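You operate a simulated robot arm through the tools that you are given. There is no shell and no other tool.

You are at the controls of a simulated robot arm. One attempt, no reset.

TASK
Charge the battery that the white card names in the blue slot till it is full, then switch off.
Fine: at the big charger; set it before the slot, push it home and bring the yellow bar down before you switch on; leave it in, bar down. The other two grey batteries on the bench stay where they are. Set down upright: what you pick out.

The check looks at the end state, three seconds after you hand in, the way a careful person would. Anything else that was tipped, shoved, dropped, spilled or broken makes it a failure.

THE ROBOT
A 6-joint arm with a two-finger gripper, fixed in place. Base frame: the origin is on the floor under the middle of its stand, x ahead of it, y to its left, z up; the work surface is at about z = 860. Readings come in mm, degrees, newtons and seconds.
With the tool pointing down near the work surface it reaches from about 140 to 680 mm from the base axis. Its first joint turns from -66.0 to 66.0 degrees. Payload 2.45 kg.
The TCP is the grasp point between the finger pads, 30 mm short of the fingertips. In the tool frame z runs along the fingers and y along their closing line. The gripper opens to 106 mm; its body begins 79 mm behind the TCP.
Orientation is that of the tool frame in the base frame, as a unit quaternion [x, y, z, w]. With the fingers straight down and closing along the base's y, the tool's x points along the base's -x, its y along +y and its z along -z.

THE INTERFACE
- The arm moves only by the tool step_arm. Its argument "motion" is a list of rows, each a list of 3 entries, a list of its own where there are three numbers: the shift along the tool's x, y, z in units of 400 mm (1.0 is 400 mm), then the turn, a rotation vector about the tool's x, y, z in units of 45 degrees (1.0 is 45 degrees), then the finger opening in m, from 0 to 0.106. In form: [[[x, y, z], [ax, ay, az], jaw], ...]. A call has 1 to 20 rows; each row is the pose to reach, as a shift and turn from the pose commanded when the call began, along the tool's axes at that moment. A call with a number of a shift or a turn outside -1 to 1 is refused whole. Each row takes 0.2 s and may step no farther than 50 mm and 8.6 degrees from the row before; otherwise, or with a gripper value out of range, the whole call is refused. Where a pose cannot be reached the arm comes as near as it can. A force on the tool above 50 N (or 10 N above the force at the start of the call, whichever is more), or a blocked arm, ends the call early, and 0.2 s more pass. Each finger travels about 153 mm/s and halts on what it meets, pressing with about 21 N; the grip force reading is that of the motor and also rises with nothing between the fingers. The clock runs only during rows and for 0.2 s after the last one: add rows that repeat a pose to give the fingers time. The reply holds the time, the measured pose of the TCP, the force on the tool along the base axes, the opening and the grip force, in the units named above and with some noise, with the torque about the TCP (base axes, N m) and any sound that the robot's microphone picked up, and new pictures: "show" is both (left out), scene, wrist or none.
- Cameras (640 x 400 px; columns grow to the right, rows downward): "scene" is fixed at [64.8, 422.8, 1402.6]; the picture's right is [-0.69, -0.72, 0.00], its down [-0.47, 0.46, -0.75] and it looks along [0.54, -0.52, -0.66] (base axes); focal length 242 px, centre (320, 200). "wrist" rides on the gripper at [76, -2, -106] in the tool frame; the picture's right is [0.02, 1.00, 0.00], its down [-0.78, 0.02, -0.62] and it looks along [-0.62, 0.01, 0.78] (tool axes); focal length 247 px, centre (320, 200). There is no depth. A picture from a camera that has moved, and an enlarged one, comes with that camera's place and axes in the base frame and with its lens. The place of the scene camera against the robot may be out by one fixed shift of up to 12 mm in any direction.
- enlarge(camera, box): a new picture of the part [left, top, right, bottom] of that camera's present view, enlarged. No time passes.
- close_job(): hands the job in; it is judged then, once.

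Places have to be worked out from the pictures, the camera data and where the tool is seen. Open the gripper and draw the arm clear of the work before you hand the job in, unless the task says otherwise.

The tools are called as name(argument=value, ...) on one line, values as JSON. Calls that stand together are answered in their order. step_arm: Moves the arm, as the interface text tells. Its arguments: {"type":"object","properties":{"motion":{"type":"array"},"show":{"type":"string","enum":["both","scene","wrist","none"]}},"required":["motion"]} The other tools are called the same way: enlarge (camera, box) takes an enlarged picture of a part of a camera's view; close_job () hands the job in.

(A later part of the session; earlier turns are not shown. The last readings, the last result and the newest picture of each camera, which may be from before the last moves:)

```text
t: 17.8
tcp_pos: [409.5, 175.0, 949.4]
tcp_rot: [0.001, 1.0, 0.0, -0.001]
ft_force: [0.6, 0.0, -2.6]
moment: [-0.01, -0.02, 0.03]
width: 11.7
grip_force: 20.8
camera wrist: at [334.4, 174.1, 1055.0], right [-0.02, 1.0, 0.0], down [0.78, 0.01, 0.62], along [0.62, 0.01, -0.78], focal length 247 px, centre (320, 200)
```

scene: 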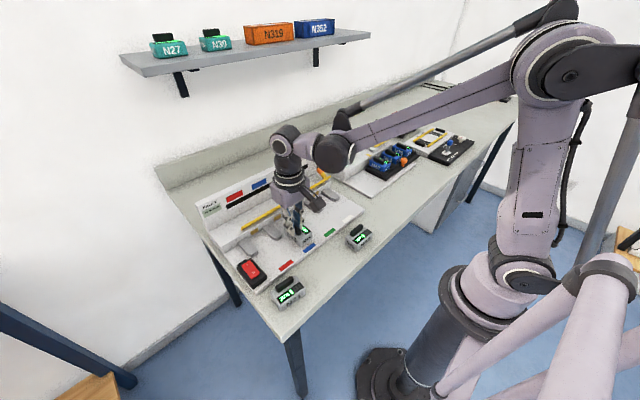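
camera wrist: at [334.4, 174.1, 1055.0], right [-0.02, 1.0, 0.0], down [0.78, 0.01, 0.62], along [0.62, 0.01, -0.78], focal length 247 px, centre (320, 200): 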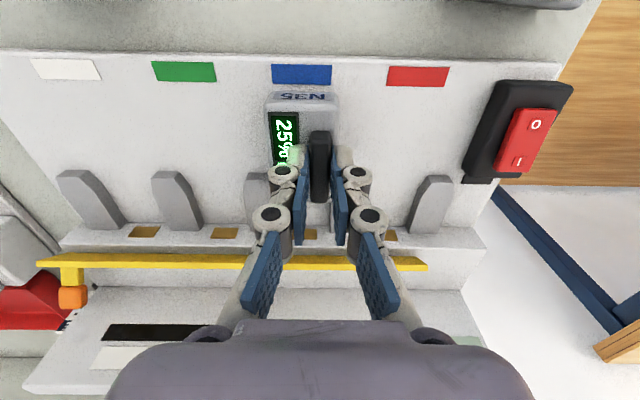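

enlarge(camera="wrist", box=[180, 50, 460, 260])

enlarge(camera="scene", box=[250, 180, 350, 270])

```text
1.90 times, centred on (320, 155) of wrist
camera zoom: at [334.4, 174.1, 1055.0], right [-0.02, 1.0, 0.0], down [0.78, 0.01, 0.62], along [0.62, 0.01, -0.78], focal length 470 px, centre (320, 286)
```

zoom: 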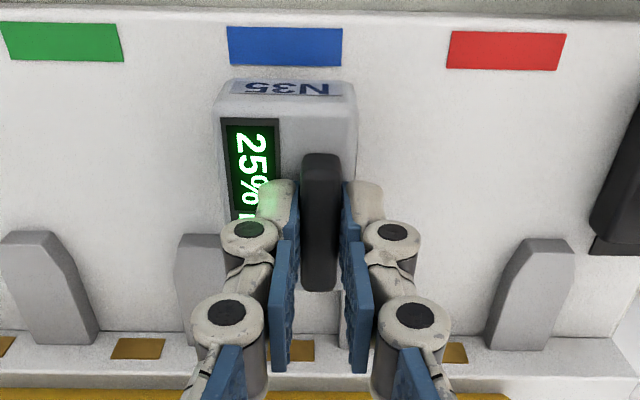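

```text
4.44 times, centred on (300, 225) of scene
camera zoom: at [64.8, 422.8, 1402.6], right [-0.69, -0.72, 0.0], down [-0.47, 0.46, -0.75], along [0.54, -0.52, -0.66], focal length 1076 px, centre (409, 89)
```

zoom: 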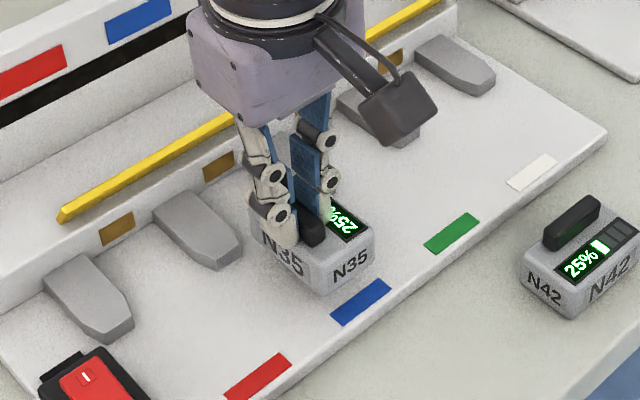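

The battery's centreline is at y≈164.5 versus slot ≈163.4, contact end at x≈442 and guide tips at x≈448. I back off 5 mm, shift 1 mm, and lower carefully toward the plate.

step_arm(motion=[[[0.0135, -0.0025, 0.01], [0, 0, 0], 0.0], [[0.0135, -0.0025, 0.03], [0, 0, 0], 0.0], [[0.0135, -0.0025, 0.045], [0, 0, 0], 0.0], [[0.0135, -0.0025, 0.045], [0, 0, 0], 0.0]], show="none")

step_arm(motion=[[[0, 0, 0.003], [0, 0, 0], 0.0], [[0, 0, 0.006], [0, 0, 0], 0.0], [[0, 0, 0.006], [0, 0, 0], 0.0]], show="scene")

```text
t: 18.8
tcp_pos: [404.2, 174.0, 932.1]
tcp_rot: [0.0, 1.0, 0.0, 0.001]
ft_force: [0.0, 2.2, 25.8]
moment: [0.0, 0.05, -0.01]
width: 11.8
grip_force: 21.3
```

```text
t: 19.3
tcp_pos: [403.4, 173.2, 933.7]
tcp_rot: [0.002, 1.0, 0.0, -0.001]
ft_force: [-2.6, 0.5, 10.1]
moment: [-0.05, -0.22, -0.03]
width: 11.7
grip_force: 21.3
stopped in row 2: the force on the tool passed its limit at 56 N (the readings are from after the stop); the commanded pose is now the measured one
```

scene: 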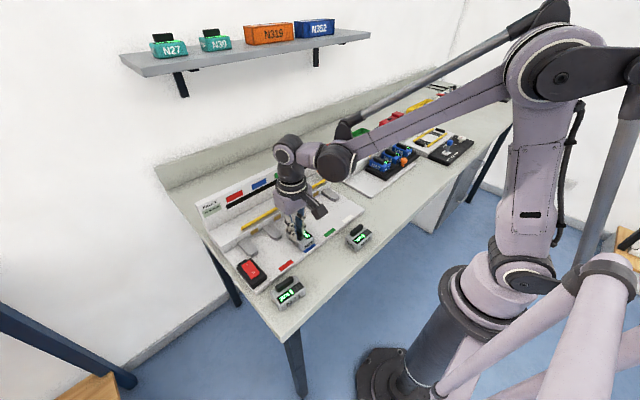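

The battery is resting on the plate (contact at TCP z≈932.5). I open the jaw slightly to let it settle flat and check its position.

step_arm(motion=[[[0, 0, 0], [0, 0, 0], 0.03], [[0, 0, 0], [0, 0, 0], 0.03], [[0, 0, 0], [0, 0, 0], 0.03]], show="wrist")

enlarge(camera="wrist", box=[180, 50, 460, 260])

enlarge(camera="scene", box=[250, 180, 350, 270])

```text
t: 20.1
tcp_pos: [403.9, 173.9, 932.1]
tcp_rot: [0.001, 1.0, 0.001, 0.0]
ft_force: [0.6, 1.2, 1.2]
moment: [0.01, -0.01, 0.04]
width: 30.7
grip_force: 0.0
camera wrist: at [329.6, 173.2, 1037.2], right [-0.02, 1.0, 0.0], down [0.78, 0.01, 0.62], along [0.62, 0.01, -0.78], focal length 247 px, centre (320, 200)
```

wrist: 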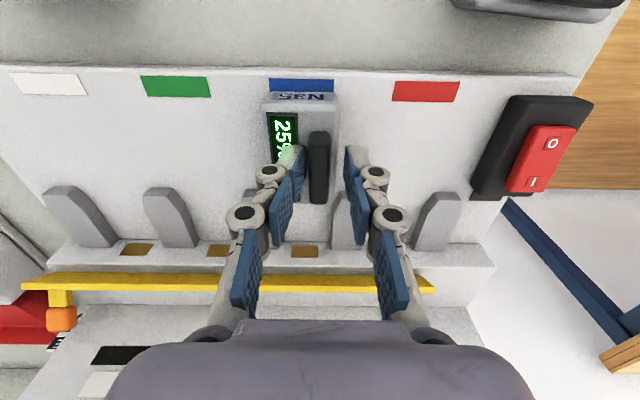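

```text
1.90 times, centred on (320, 155) of wrist
camera zoom: at [329.6, 173.2, 1037.2], right [-0.02, 1.0, 0.0], down [0.78, 0.01, 0.62], along [0.62, 0.01, -0.78], focal length 470 px, centre (320, 286)
```

zoom: 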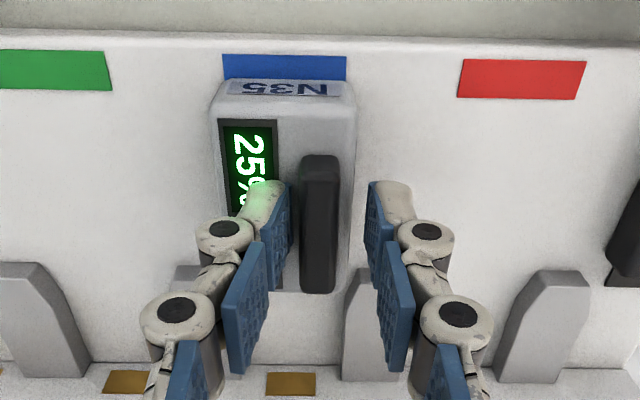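

```text
4.44 times, centred on (300, 225) of scene
camera zoom: at [64.8, 422.8, 1402.6], right [-0.69, -0.72, 0.0], down [-0.47, 0.46, -0.75], along [0.54, -0.52, -0.66], focal length 1076 px, centre (409, 89)
```

zoom: 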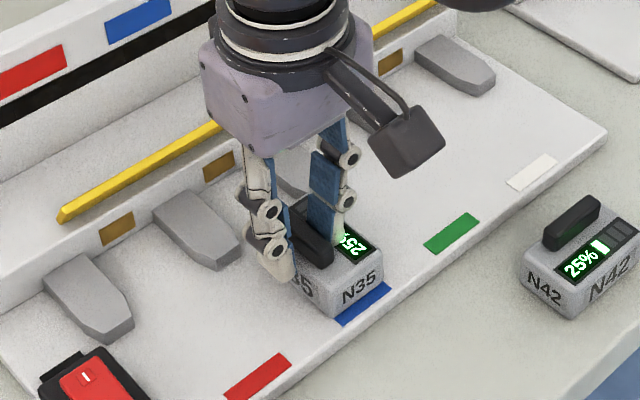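

Battery stands flat before the blue slot, centred within ~1–2 mm (slot half-gap ≈25.6 mm, battery half-width ≈23 mm). I re-grip the handle, shift 1 mm toward −y, and slide it in slowly.

step_arm(motion=[[[0, 0, 0], [0, 0, 0], 0.015], [[0, 0, 0], [0, 0, 0], 0.0], [[0, 0, 0], [0, 0, 0], 0.0], [[0, -0.0025, 0], [0, 0, 0], 0.0], [[-0.02, -0.0025, 0], [0, 0, 0], 0.0], [[-0.04, -0.0025, 0], [0, 0, 0], 0.0], [[-0.06, -0.0025, 0], [0, 0, 0], 0.0], [[-0.08, -0.0025, 0], [0, 0, 0], 0.0], [[-0.1, -0.0025, 0], [0, 0, 0], 0.0], [[-0.1, -0.0025, 0], [0, 0, 0], 0.0]], show="both")

```text
t: 22.3
tcp_pos: [444.6, 172.9, 933.4]
tcp_rot: [0.001, 1.0, 0.0, 0.002]
ft_force: [-5.6, -0.6, 14.6]
moment: [-0.08, 0.59, 0.0]
width: 11.4
grip_force: 21.2
camera wrist: at [369.3, 171.7, 1037.6], right [-0.02, 1.0, 0.0], down [0.78, 0.01, 0.62], along [0.62, 0.01, -0.78], focal length 247 px, centre (320, 200)
```

scene: 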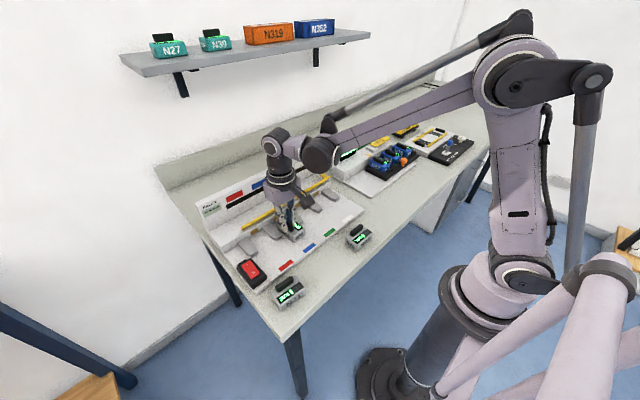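
wrist: 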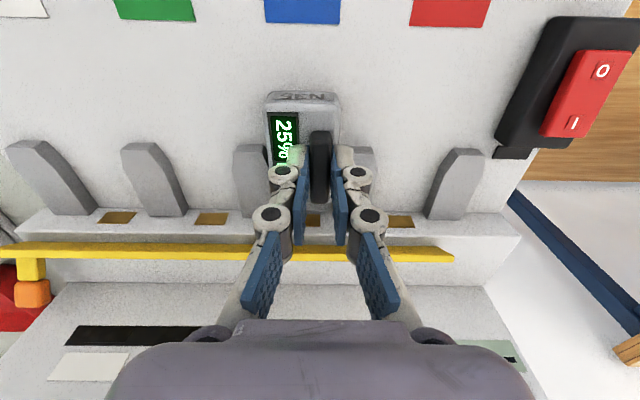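

It entered between the guides with no side force. I continue, slightly relieving the downward pressure, until it seats.

step_arm(motion=[[[-0.01, 0, -0.0015], [0, 0, 0], 0.0], [[-0.02, 0, -0.0015], [0, 0, 0], 0.0], [[-0.03, 0, -0.0015], [0, 0, 0], 0.0], [[-0.04, 0, -0.0015], [0, 0, 0], 0.0], [[-0.05, 0, -0.0015], [0, 0, 0], 0.0], [[-0.06, 0, -0.0015], [0, 0, 0], 0.0], [[-0.07, 0, -0.0015], [0, 0, 0], 0.0]], show="both")

```text
t: 23.9
tcp_pos: [471.1, 173.3, 934.3]
tcp_rot: [0.001, 1.0, 0.0, 0.0]
ft_force: [-0.8, 0.8, -0.4]
moment: [0.01, -0.05, 0.02]
width: 11.5
grip_force: 21.2
camera wrist: at [397.5, 172.1, 1037.8], right [-0.02, 1.0, 0.0], down [0.78, 0.01, 0.62], along [0.62, 0.01, -0.78], focal length 247 px, centre (320, 200)
```

scene: 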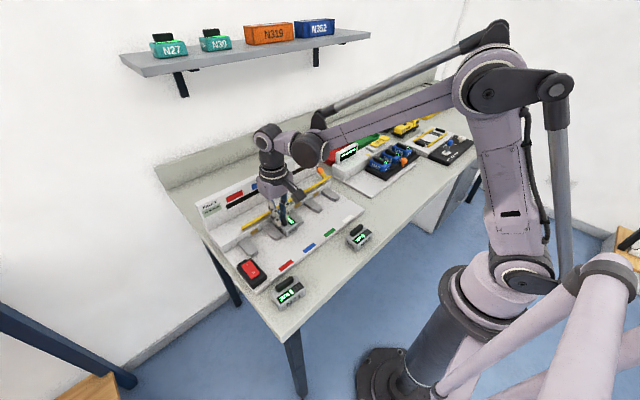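
wrist: 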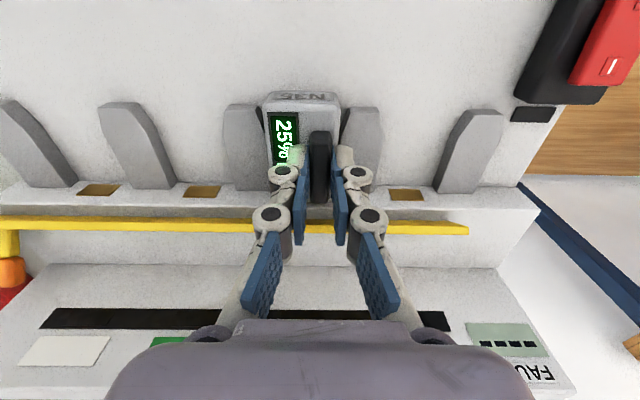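

Still free at TCP x≈471; a few more millimetres in 2 mm rows until it meets the back wall.

step_arm(motion=[[[-0.005, 0, 0], [0, 0, 0], 0.0], [[-0.01, 0, 0], [0, 0, 0], 0.0], [[-0.015, 0, 0], [0, 0, 0], 0.0], [[-0.02, 0, 0], [0, 0, 0], 0.0], [[-0.025, 0, 0], [0, 0, 0], 0.0], [[-0.03, 0, 0], [0, 0, 0], 0.0]], show="wrist")

```text
t: 25.3
tcp_pos: [481.8, 172.7, 933.9]
tcp_rot: [0.001, 1.0, 0.001, -0.003]
ft_force: [-21.0, 4.2, 4.7]
moment: [0.08, 0.61, 0.01]
width: 12.0
grip_force: 21.0
camera wrist: at [408.1, 172.1, 1038.3], right [-0.02, 1.0, 0.0], down [0.79, 0.02, 0.62], along [0.62, 0.01, -0.79], focal length 247 px, centre (320, 200)
```

wrist: 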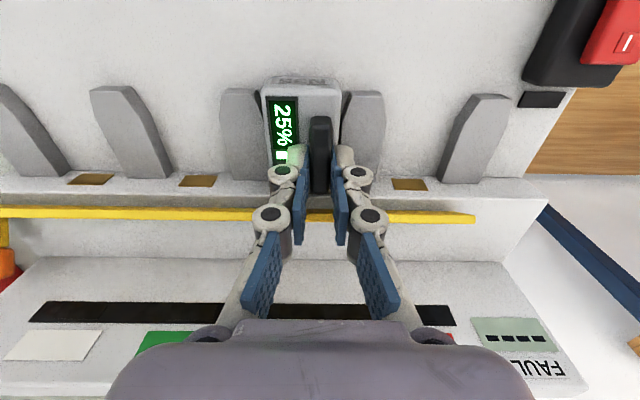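

−21 N in x: it has met the back. I enlarge both views to check that it is seated and flat.

enlarge(camera="wrist", box=[210, 60, 430, 230])

enlarge(camera="scene", box=[240, 170, 340, 260])

```text
2.35 times, centred on (320, 145) of wrist
camera zoom: at [408.1, 172.1, 1038.3], right [-0.02, 1.0, 0.0], down [0.79, 0.02, 0.62], along [0.62, 0.01, -0.79], focal length 581 px, centre (320, 329)
```

zoom: 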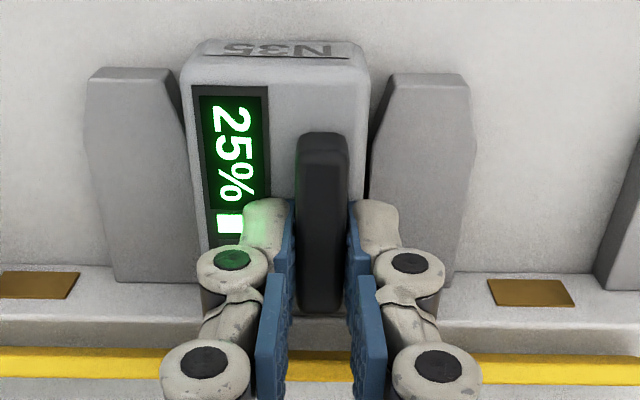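

```text
4.44 times, centred on (290, 215) of scene
camera zoom: at [64.2, 422.9, 1402.6], right [-0.69, -0.72, 0.0], down [-0.47, 0.46, -0.75], along [0.54, -0.52, -0.66], focal length 1076 px, centre (453, 133)
```

zoom: 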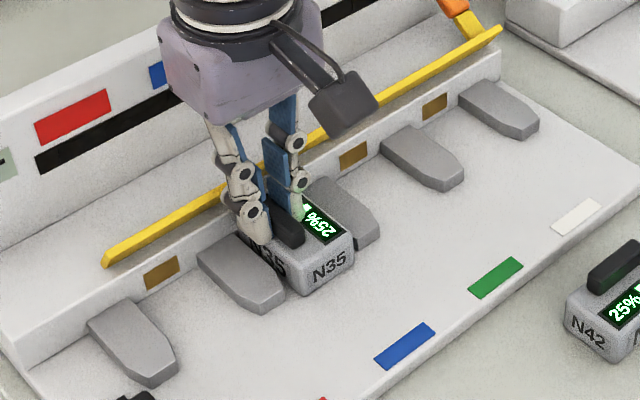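

It looks home against the back block. I open the jaw and rise straight up to check.

step_arm(motion=[[[0, 0, 0], [0, 0, 0], 0.03], [[0, 0, 0], [0, 0, 0], 0.03], [[0, 0, -0.02], [0, 0, 0], 0.03], [[0, 0, -0.06], [0, 0, 0], 0.03], [[0.05, 0, -0.12], [0, 0, 0], 0.03], [[0.12, 0, -0.2], [0, 0, 0], 0.03], [[0.2, 0, -0.25], [0, 0, 0], 0.03]], show="both")

enlarge(camera="wrist", box=[200, 80, 440, 260])

enlarge(camera="scene", box=[240, 170, 340, 260])

```text
t: 26.9
tcp_pos: [403.4, 172.9, 1033.5]
tcp_rot: [0.001, 1.0, 0.001, 0.0]
ft_force: [-0.3, -0.6, 0.8]
moment: [0.03, -0.04, 0.02]
width: 30.0
grip_force: 0.0
camera wrist: at [328.9, 171.3, 1138.0], right [-0.02, 1.0, 0.0], down [0.78, 0.01, 0.62], along [0.62, 0.01, -0.78], focal length 247 px, centre (320, 200)
```

scene: 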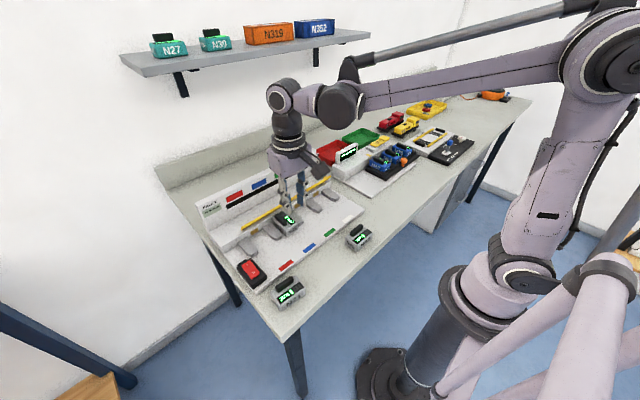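
wrist: 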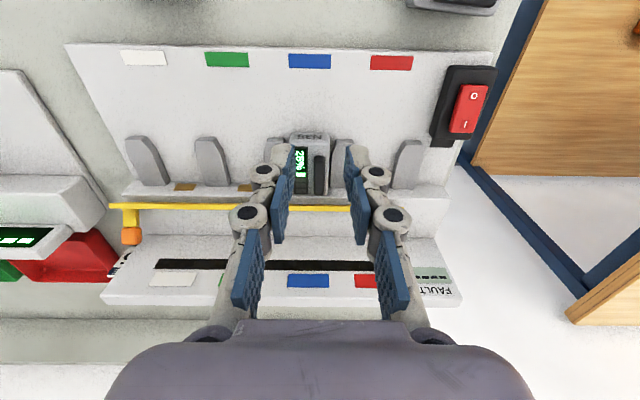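

```text
2.22 times, centred on (320, 170) of wrist
camera zoom: at [328.9, 171.3, 1138.0], right [-0.02, 1.0, 0.0], down [0.78, 0.01, 0.62], along [0.62, 0.01, -0.78], focal length 549 px, centre (320, 267)
```

zoom: 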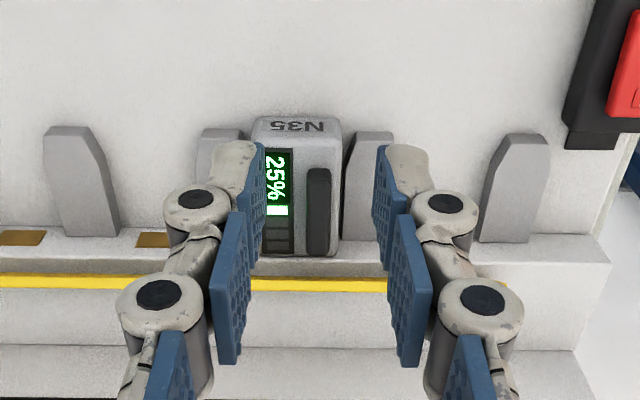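

```text
4.44 times, centred on (290, 215) of scene
camera zoom: at [64.8, 422.8, 1402.6], right [-0.69, -0.72, 0.0], down [-0.47, 0.46, -0.75], along [0.54, -0.52, -0.66], focal length 1076 px, centre (453, 133)
```

zoom: 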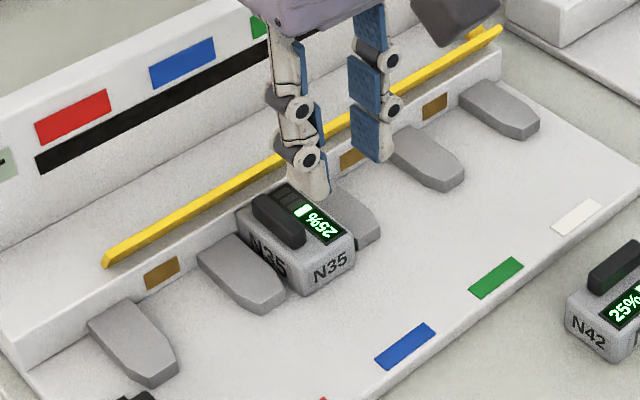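

N35 is seated in the blue slot. Before touching the bar I want a low side view of its lever and hinge, so I move toward the −y end, high and clear, turning the camera to look along +y.

step_arm(motion=[[[-0.0196, -0.097, -0.0196], [0, 0, -0.1667], 0.106], [[-0.039, -0.194, -0.039], [0, 0, -0.3333], 0.106], [[-0.0588, -0.291, -0.0588], [0, 0, -0.5], 0.106], [[-0.0783, -0.388, -0.0783], [0, 0, -0.6667], 0.106], [[-0.098, -0.485, -0.098], [0, 0, -0.8333], 0.106], [[-0.1175, -0.5825, -0.1175], [0, 0, -1.0], 0.106]], show="none")

step_arm(motion=[[[0, -0.0475, 0.0167], [0, 0, -0.1667], 0.106], [[0, -0.095, 0.0333], [0, 0, -0.3333], 0.106], [[0, -0.1425, 0.05], [0, 0, -0.5], 0.106], [[0, -0.19, 0.0667], [0, 0, -0.6667], 0.106], [[0, -0.2375, 0.0833], [0, 0, -0.8333], 0.106], [[0, -0.285, 0.1], [0, 0, -1.0], 0.106]], show="both")

```text
t: 28.3
tcp_pos: [451.4, -61.2, 1081.0]
tcp_rot: [-0.383, 0.924, 0.001, 0.001]
ft_force: [0.3, -0.4, 0.1]
moment: [0.0, -0.01, 0.02]
width: 106.2
grip_force: 0.2
```

```text
t: 29.7
tcp_pos: [530.2, -139.2, 1039.4]
tcp_rot: [-0.707, 0.708, 0.001, 0.001]
ft_force: [0.7, 0.0, -0.3]
moment: [0.0, 0.0, 0.0]
width: 106.0
grip_force: 0.1
camera wrist: at [534.4, -216.5, 1144.4], right [-1.0, -0.02, 0.0], down [-0.02, 0.78, 0.62], along [-0.01, 0.62, -0.78], focal length 247 px, centre (320, 200)
```

scene: 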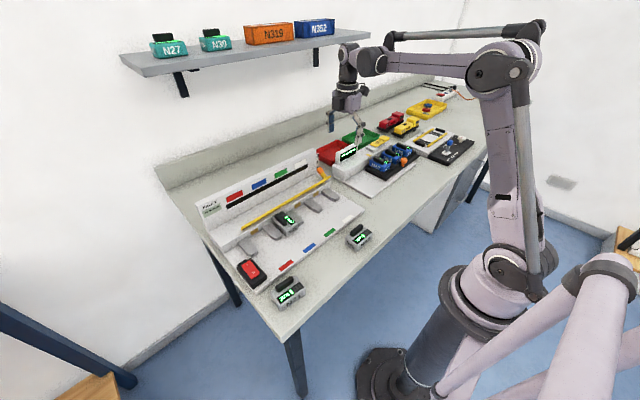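
wrist: 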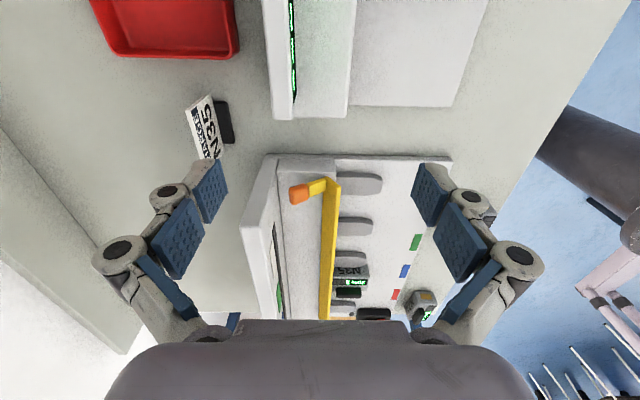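

This is a good view from the −y end. I enlarge the lever/bar and the battery/panel region.

enlarge(camera="wrist", box=[240, 145, 380, 245])

enlarge(camera="wrist", box=[240, 220, 440, 325])

enlarge(camera="scene", box=[190, 150, 350, 290])

```text
4.00 times, centred on (310, 195) of wrist
camera zoom: at [534.4, -216.5, 1144.4], right [-1.0, -0.02, 0.0], down [-0.02, 0.78, 0.62], along [-0.01, 0.62, -0.78], focal length 988 px, centre (360, 220)
```

zoom: 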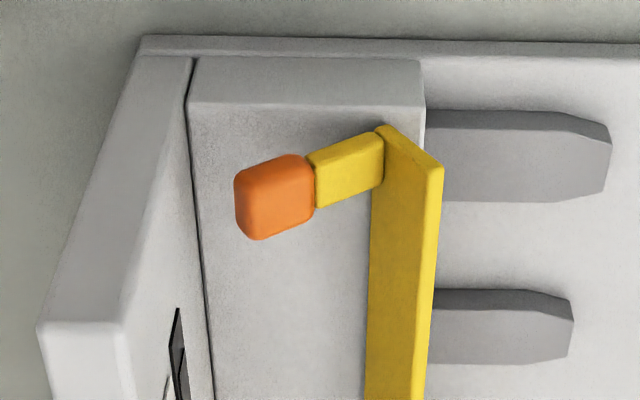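

```text
3.20 times, centred on (340, 272) of wrist
camera zoom: at [534.4, -216.5, 1144.4], right [-1.0, -0.02, 0.0], down [-0.02, 0.78, 0.62], along [-0.01, 0.62, -0.78], focal length 790 px, centre (256, -32)
```

zoom: 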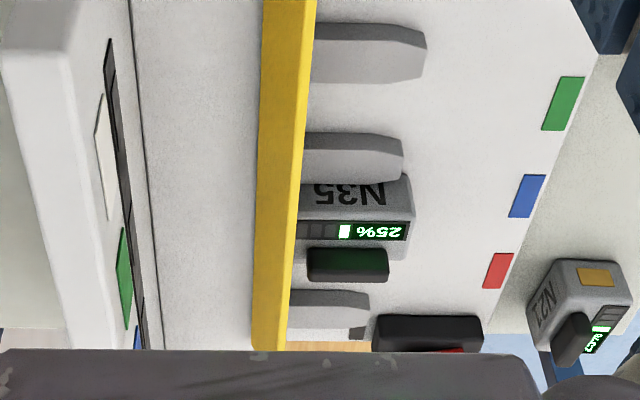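

```text
2.86 times, centred on (270, 220) of scene
camera zoom: at [64.8, 422.8, 1402.6], right [-0.69, -0.72, 0.0], down [-0.47, 0.46, -0.75], along [0.54, -0.52, -0.66], focal length 692 px, centre (463, 143)
```

zoom: 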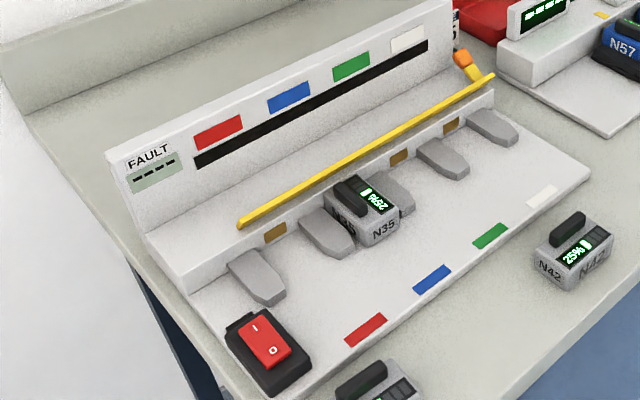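

Now the geometry is clear: the bar is a flap hinged along y at about (523, 909), standing ~56° up, with the lever at right angles leading back to the knob at ≈(554, −56, 934). Bringing it down means swinging the knob up and forward; the back panel top is at z≈1000. I return to neutral yaw above it, keeping high and jaw narrowed.

step_arm(motion=[[[-0.0167, 0, -0.01], [0, 0, 0.1667], 0.08], [[-0.0333, 0, -0.02], [0, 0, 0.3333], 0.06], [[-0.05, 0, -0.03], [0, 0, 0.5], 0.045], [[-0.0667, 0, -0.0375], [0, 0, 0.6667], 0.045], [[-0.0833, 0, -0.0375], [0, 0, 0.8333], 0.045], [[-0.1, 0, -0.0375], [0, 0, 1.0], 0.045]], show="none")

step_arm(motion=[[[-0.0177, 0.0071, 0], [0, 0, 0.1667], 0.045], [[-0.0353, 0.0142, 0], [0, 0, 0.3333], 0.045], [[-0.053, 0.0213, 0], [0, 0, 0.5], 0.045], [[-0.0707, 0.0283, 0], [0, 0, 0.6667], 0.045], [[-0.0883, 0.0354, 0], [0, 0, 0.8333], 0.045], [[-0.106, 0.0425, 0], [0, 0, 1.0], 0.045]], show="both")

```text
t: 31.1
tcp_pos: [530.4, -100.3, 1055.2]
tcp_rot: [-0.38, 0.925, 0.0, 0.001]
ft_force: [0.1, 0.7, -0.4]
moment: [-0.02, -0.02, -0.06]
width: 44.8
grip_force: 0.0
```

```text
t: 32.5
tcp_pos: [548.7, -59.3, 1054.3]
tcp_rot: [0.002, 1.0, 0.001, 0.0]
ft_force: [0.5, -0.2, -0.2]
moment: [0.0, -0.02, -0.06]
width: 44.8
grip_force: 0.0
camera wrist: at [474.4, -59.8, 1159.7], right [-0.02, 1.0, 0.0], down [0.78, 0.01, 0.62], along [0.62, 0.01, -0.78], focal length 247 px, centre (320, 200)
```

scene: 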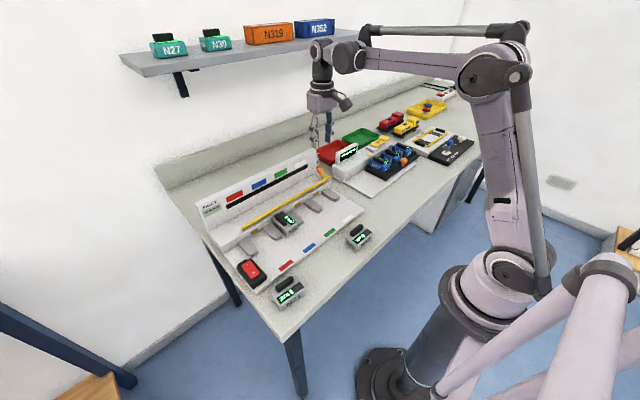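
wrist: 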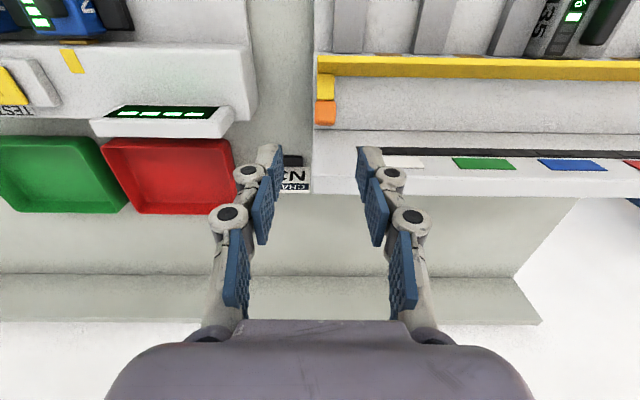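

enlarge(camera="wrist", box=[280, 40, 400, 130])

enlarge(camera="scene", box=[290, 100, 350, 200])

```text
4.44 times, centred on (340, 85) of wrist
camera zoom: at [474.4, -59.8, 1159.7], right [-0.02, 1.0, 0.0], down [0.78, 0.01, 0.62], along [0.62, 0.01, -0.78], focal length 1098 px, centre (231, 711)
```

zoom: 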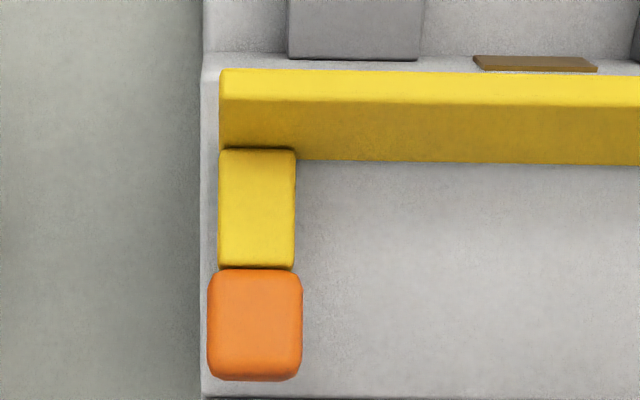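

```text
4.00 times, centred on (320, 150) of scene
camera zoom: at [64.8, 422.8, 1402.6], right [-0.69, -0.72, 0.0], down [-0.47, 0.46, -0.75], along [0.54, -0.52, -0.66], focal length 968 px, centre (320, 400)
```

zoom: 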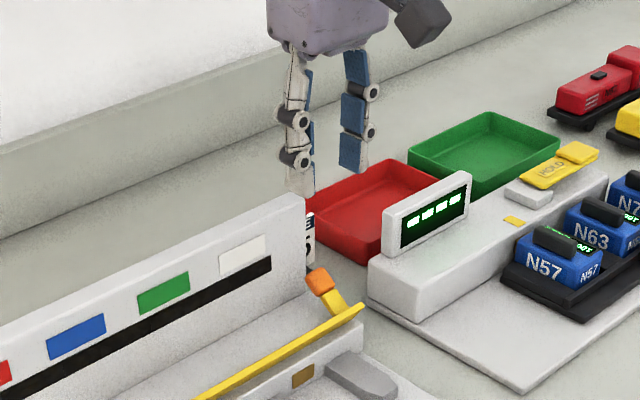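

Knob centre ≈(552, −54, 934), about 19 mm wide. I descend astride it (fingers on its ±y sides), tips to about z 926.

step_arm(motion=[[[-0.004, 0.0065, 0.06], [0, 0, 0], 0.045], [[-0.008, 0.013, 0.12], [0, 0, 0], 0.045], [[-0.008, 0.013, 0.18], [0, 0, 0], 0.045], [[-0.008, 0.013, 0.21], [0, 0, 0], 0.045]], show="both")

```text
t: 33.5
tcp_pos: [553.5, -52.1, 969.8]
tcp_rot: [0.002, 1.0, 0.001, 0.0]
ft_force: [0.7, 0.5, -1.1]
moment: [0.01, 0.01, 0.0]
width: 44.8
grip_force: 0.1
camera wrist: at [478.4, -54.4, 1074.8], right [-0.02, 1.0, 0.0], down [0.78, 0.01, 0.62], along [0.62, 0.01, -0.78], focal length 247 px, centre (320, 200)
```

scene: 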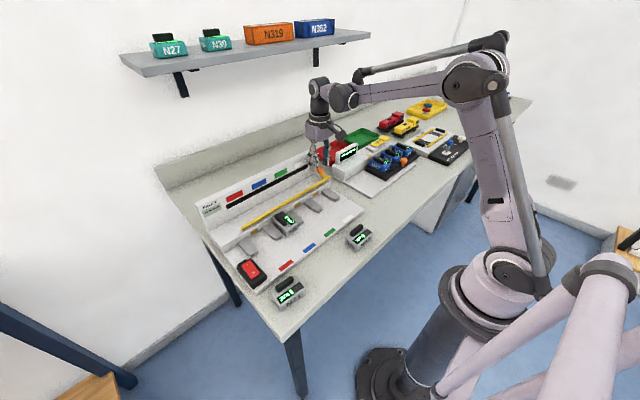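
wrist: 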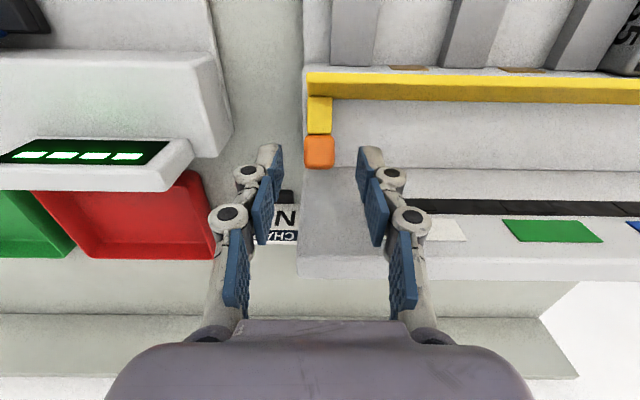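

The knob is centred between the fingers. I lower 14 mm more and close on it.

step_arm(motion=[[[0.005, 0, 0.0175], [0, 0, 0], 0.045], [[0.006, 0, 0.035], [0, 0, 0], 0.045], [[0.006, 0, 0.035], [0, 0, 0], 0.045]], show="wrist")

enlarge(camera="wrist", box=[240, 60, 400, 200])

enlarge(camera="scene", box=[290, 130, 360, 200])

```text
t: 34.3
tcp_pos: [549.3, -54.6, 956.1]
tcp_rot: [0.001, 1.0, 0.001, 0.0]
ft_force: [-0.3, 0.0, 0.4]
moment: [-0.02, 0.0, 0.03]
width: 45.1
grip_force: 0.1
camera wrist: at [475.7, -54.5, 1061.1], right [-0.02, 1.0, 0.0], down [0.78, 0.01, 0.62], along [0.62, 0.01, -0.78], focal length 247 px, centre (320, 200)
```

wrist: 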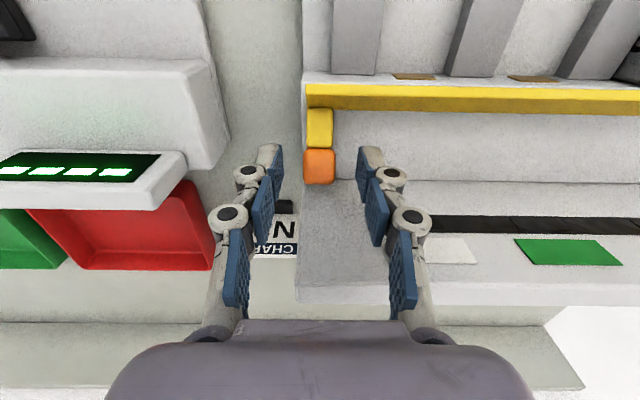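

```text
2.86 times, centred on (320, 130) of wrist
camera zoom: at [475.7, -54.5, 1061.1], right [-0.02, 1.0, 0.0], down [0.78, 0.01, 0.62], along [0.62, 0.01, -0.78], focal length 706 px, centre (320, 400)
```

zoom: 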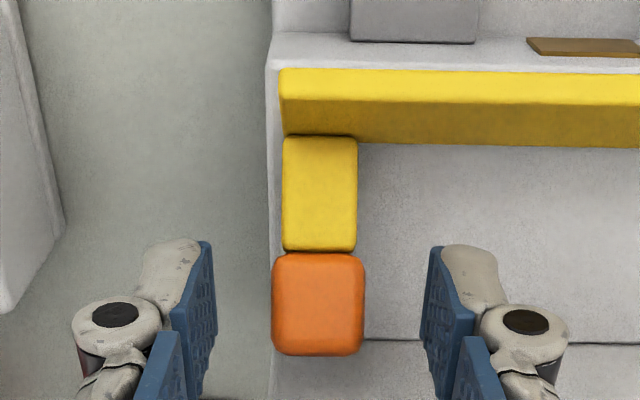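

```text
5.71 times, centred on (325, 165) of scene
camera zoom: at [64.8, 422.8, 1402.6], right [-0.69, -0.72, 0.0], down [-0.47, 0.46, -0.75], along [0.54, -0.52, -0.66], focal length 1384 px, centre (291, 400)
```

zoom: 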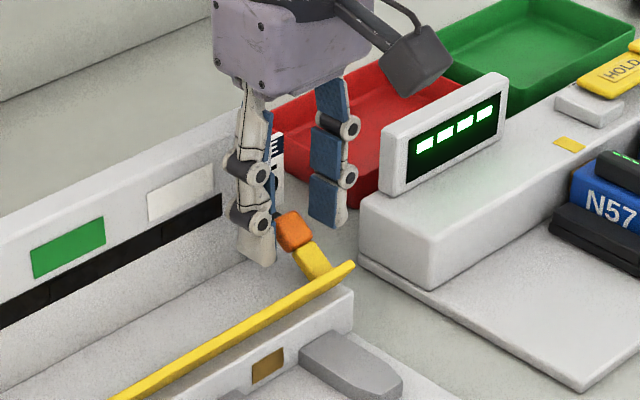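

The fingers flank the knob well. I close on it.

step_arm(motion=[[[0, 0, 0], [0, 0, 0], 0.03], [[0, 0, 0], [0, 0, 0], 0.015], [[0, 0, 0], [0, 0, 0], 0.01], [[0, 0, 0], [0, 0, 0], 0.01]], show="wrist")

```text
t: 35.3
tcp_pos: [550.5, -53.8, 956.1]
tcp_rot: [0.002, 1.0, 0.0, 0.0]
ft_force: [0.3, -4.3, -1.0]
moment: [-0.06, -0.04, 0.21]
width: 19.8
grip_force: 44.9
camera wrist: at [475.7, -54.8, 1061.2], right [-0.02, 1.0, 0.0], down [0.78, 0.01, 0.62], along [0.62, 0.01, -0.78], focal length 247 px, centre (320, 200)
```

wrist: 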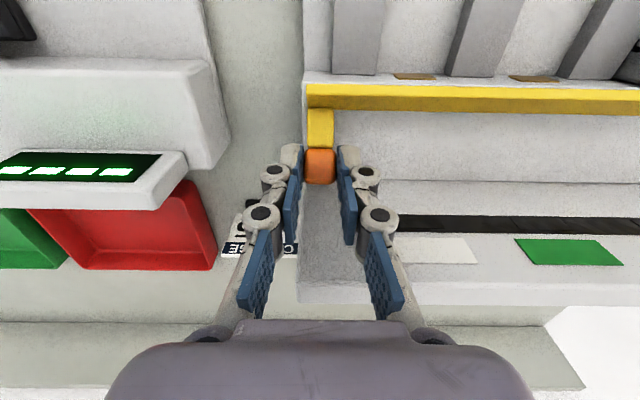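

Knob held (19.8 mm). I start swinging it up and forward along the estimated arc, a small first portion to read the forces.

step_arm(motion=[[[0.006, 0, -0.007], [0, 0, 0], 0.01], [[0.0135, 0, -0.014], [0, 0, 0], 0.01], [[0.0135, 0, -0.014], [0, 0, 0], 0.01]], show="wrist")

```text
t: 36.1
tcp_pos: [547.5, -53.7, 961.6]
tcp_rot: [0.0, 1.0, 0.0, 0.004]
ft_force: [14.6, -6.0, -22.6]
moment: [-0.17, -1.31, 0.17]
width: 19.6
grip_force: 44.7
camera wrist: at [471.6, -54.7, 1066.0], right [-0.02, 1.0, 0.0], down [0.78, 0.01, 0.63], along [0.63, 0.01, -0.78], focal length 247 px, centre (320, 200)
```

wrist: 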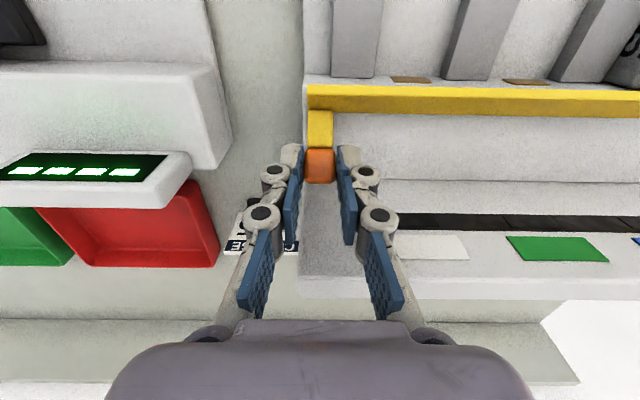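

enlarge(camera="wrist", box=[240, 60, 400, 200])

enlarge(camera="scene", box=[290, 130, 360, 200])

```text
2.86 times, centred on (320, 130) of wrist
camera zoom: at [471.6, -54.7, 1066.0], right [-0.02, 1.0, 0.0], down [0.78, 0.01, 0.63], along [0.63, 0.01, -0.78], focal length 706 px, centre (320, 400)
```

zoom: 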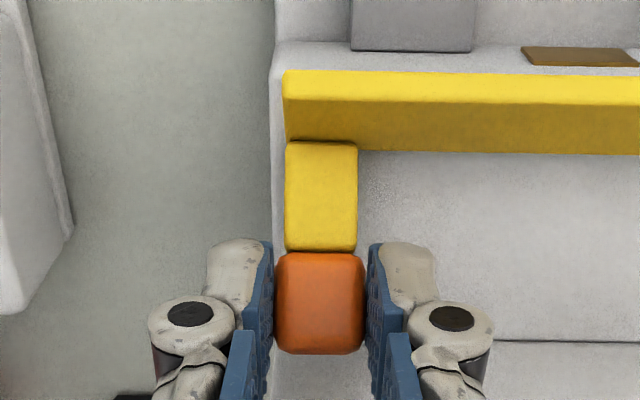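

```text
5.71 times, centred on (325, 165) of scene
camera zoom: at [65.6, 422.6, 1402.7], right [-0.69, -0.72, 0.0], down [-0.47, 0.46, -0.75], along [0.54, -0.52, -0.66], focal length 1384 px, centre (291, 400)
```

zoom: 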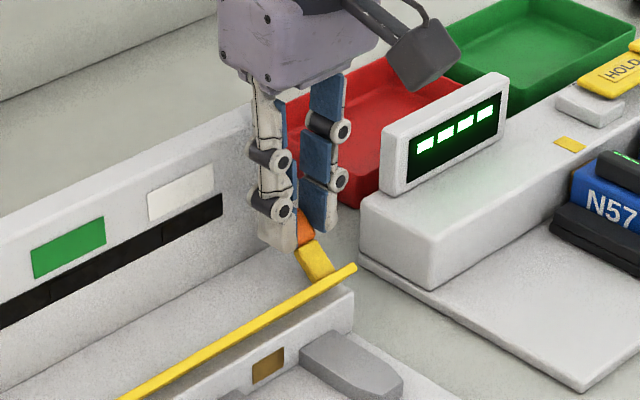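

It moves against a hinge friction of roughly 25 N at the knob, nearly tangential, which fits the arc. I continue along it.

step_arm(motion=[[[0.0073, 0, -0.0055], [0, 0, 0], 0.005], [[0.0148, 0, -0.0103], [0, 0, 0], 0.005], [[0.0228, 0, -0.0145], [0, 0, 0], 0.005], [[0.031, 0, -0.0178], [0, 0, 0], 0.005]], show="wrist")

enlarge(camera="wrist", box=[240, 60, 400, 200])

enlarge(camera="scene", box=[290, 130, 360, 200])

```text
t: 37.1
tcp_pos: [536.3, -54.5, 970.0]
tcp_rot: [0.001, 1.0, -0.001, 0.006]
ft_force: [23.8, -5.3, -9.0]
moment: [-0.17, -1.59, 0.07]
width: 19.7
grip_force: 45.0
camera wrist: at [459.7, -54.8, 1073.7], right [-0.02, 1.0, 0.0], down [0.78, 0.02, 0.63], along [0.63, 0.01, -0.78], focal length 247 px, centre (320, 200)
```

wrist: 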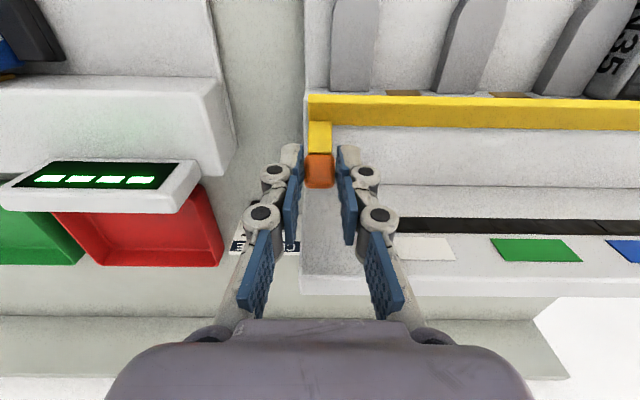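

```text
2.86 times, centred on (320, 130) of wrist
camera zoom: at [459.7, -54.8, 1073.7], right [-0.02, 1.0, 0.0], down [0.78, 0.02, 0.63], along [0.63, 0.01, -0.78], focal length 706 px, centre (320, 400)
```

zoom: 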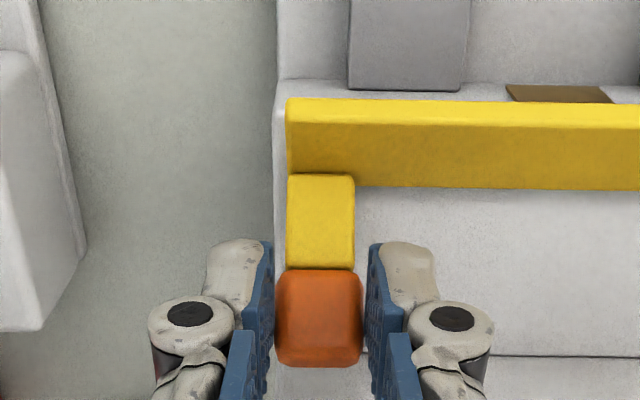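

```text
5.71 times, centred on (325, 165) of scene
camera zoom: at [65.6, 422.7, 1402.6], right [-0.69, -0.72, 0.0], down [-0.47, 0.46, -0.75], along [0.54, -0.52, -0.66], focal length 1384 px, centre (291, 400)
```

zoom: 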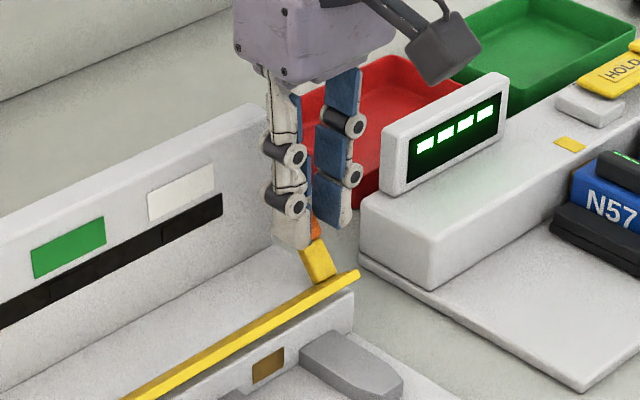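

The flap is turning down and the forces stay tangential. I continue toward the knob-upright position.

step_arm(motion=[[[0.0085, 0, -0.0028], [0, 0, 0], 0.005], [[0.0173, 0, -0.0048], [0, 0, 0], 0.005], [[0.026, 0, -0.006], [0, 0, 0], 0.005], [[0.035, 0, -0.0063], [0, 0, 0], 0.005]], show="both")

enlarge(camera="wrist", box=[240, 60, 400, 200])

enlarge(camera="scene", box=[230, 130, 370, 250])

```text
t: 38.1
tcp_pos: [521.7, -52.9, 971.9]
tcp_rot: [0.001, 1.0, 0.0, 0.007]
ft_force: [27.7, -6.8, 11.3]
moment: [-0.21, -1.76, -0.04]
width: 19.7
grip_force: 44.7
camera wrist: at [445.6, -54.7, 1075.8], right [-0.02, 1.0, 0.0], down [0.77, 0.02, 0.63], along [0.63, 0.01, -0.77], focal length 247 px, centre (320, 200)
```

scene: 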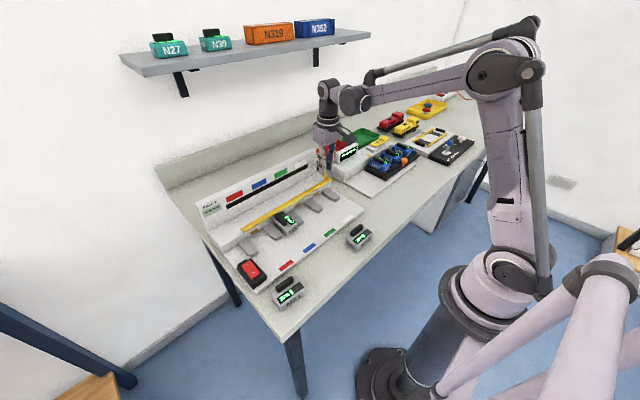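
wrist: 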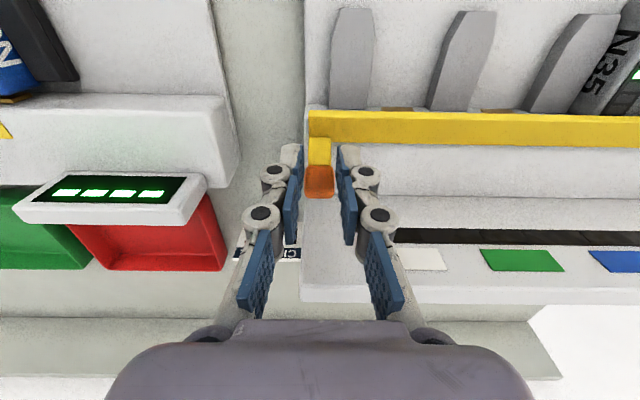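

```text
2.86 times, centred on (320, 130) of wrist
camera zoom: at [445.6, -54.7, 1075.8], right [-0.02, 1.0, 0.0], down [0.77, 0.02, 0.63], along [0.63, 0.01, -0.77], focal length 706 px, centre (320, 400)
```

zoom: 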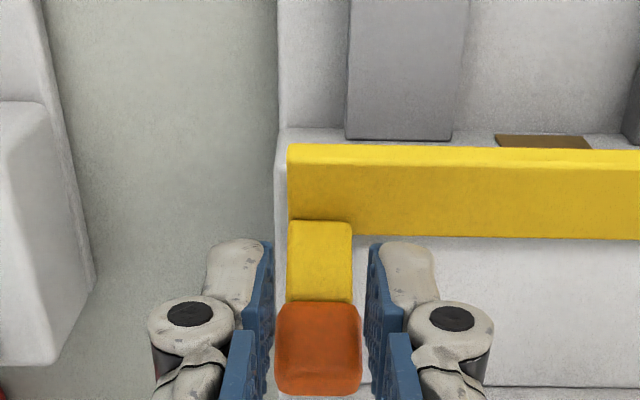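

```text
3.33 times, centred on (300, 190) of scene
camera zoom: at [65.3, 422.7, 1402.7], right [-0.69, -0.72, 0.0], down [-0.47, 0.46, -0.75], along [0.54, -0.52, -0.66], focal length 807 px, centre (387, 233)
```

zoom: 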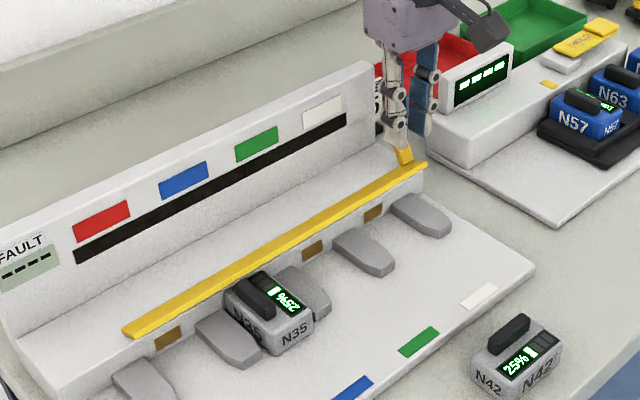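

The flap has gone from about 56° to about 27°, but the knob lags the fingers (slipping in the pads). I'll release it, see whether it stays, and then push it from behind with closed fingers, where there is now room before the panel.

step_arm(motion=[[[0, 0, 0], [0, 0, 0], 0.03], [[0, 0, 0], [0, 0, 0], 0.045], [[0, 0, -0.05], [0, 0, 0], 0.045], [[0, 0, -0.09], [0, 0, 0], 0.045]], show="both")

enlarge(camera="wrist", box=[240, 40, 400, 180])

enlarge(camera="scene", box=[290, 120, 360, 200])

```text
t: 39.1
tcp_pos: [517.5, -52.9, 1008.0]
tcp_rot: [0.001, 1.0, 0.001, 0.0]
ft_force: [0.1, -0.1, 0.4]
moment: [-0.02, -0.01, -0.01]
width: 45.1
grip_force: 0.0
camera wrist: at [443.5, -54.6, 1112.8], right [-0.02, 1.0, 0.0], down [0.78, 0.01, 0.62], along [0.62, 0.01, -0.78], focal length 247 px, centre (320, 200)
```

scene: 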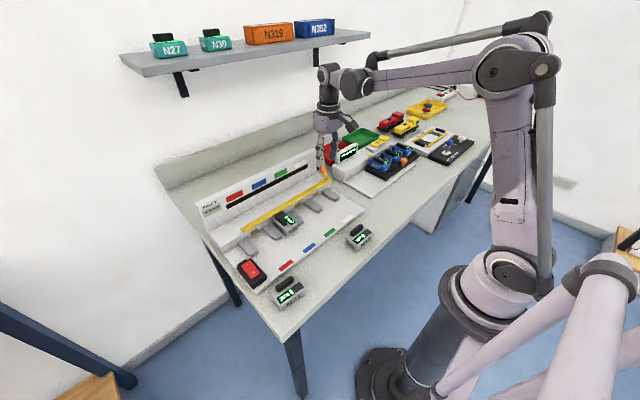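
wrist: 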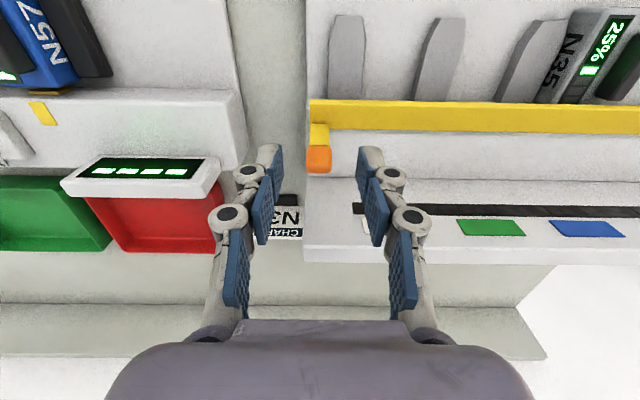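

```text
2.86 times, centred on (320, 110) of wrist
camera zoom: at [443.5, -54.6, 1112.8], right [-0.02, 1.0, 0.0], down [0.78, 0.01, 0.62], along [0.62, 0.01, -0.78], focal length 706 px, centre (320, 457)
```

zoom: 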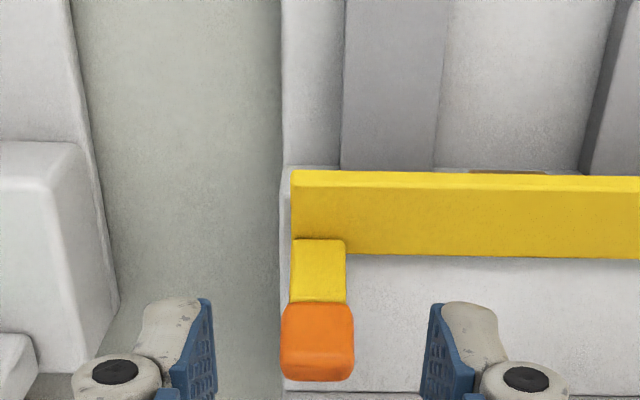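

```text
5.00 times, centred on (325, 160) of scene
camera zoom: at [64.8, 422.8, 1402.6], right [-0.69, -0.72, 0.0], down [-0.47, 0.46, -0.75], along [0.54, -0.52, -0.66], focal length 1211 px, centre (295, 400)
```

zoom: 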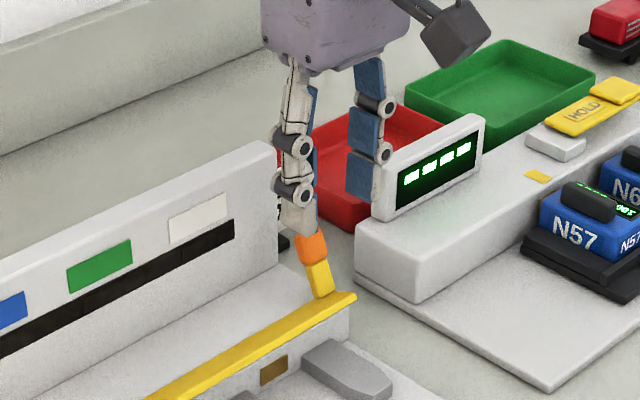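

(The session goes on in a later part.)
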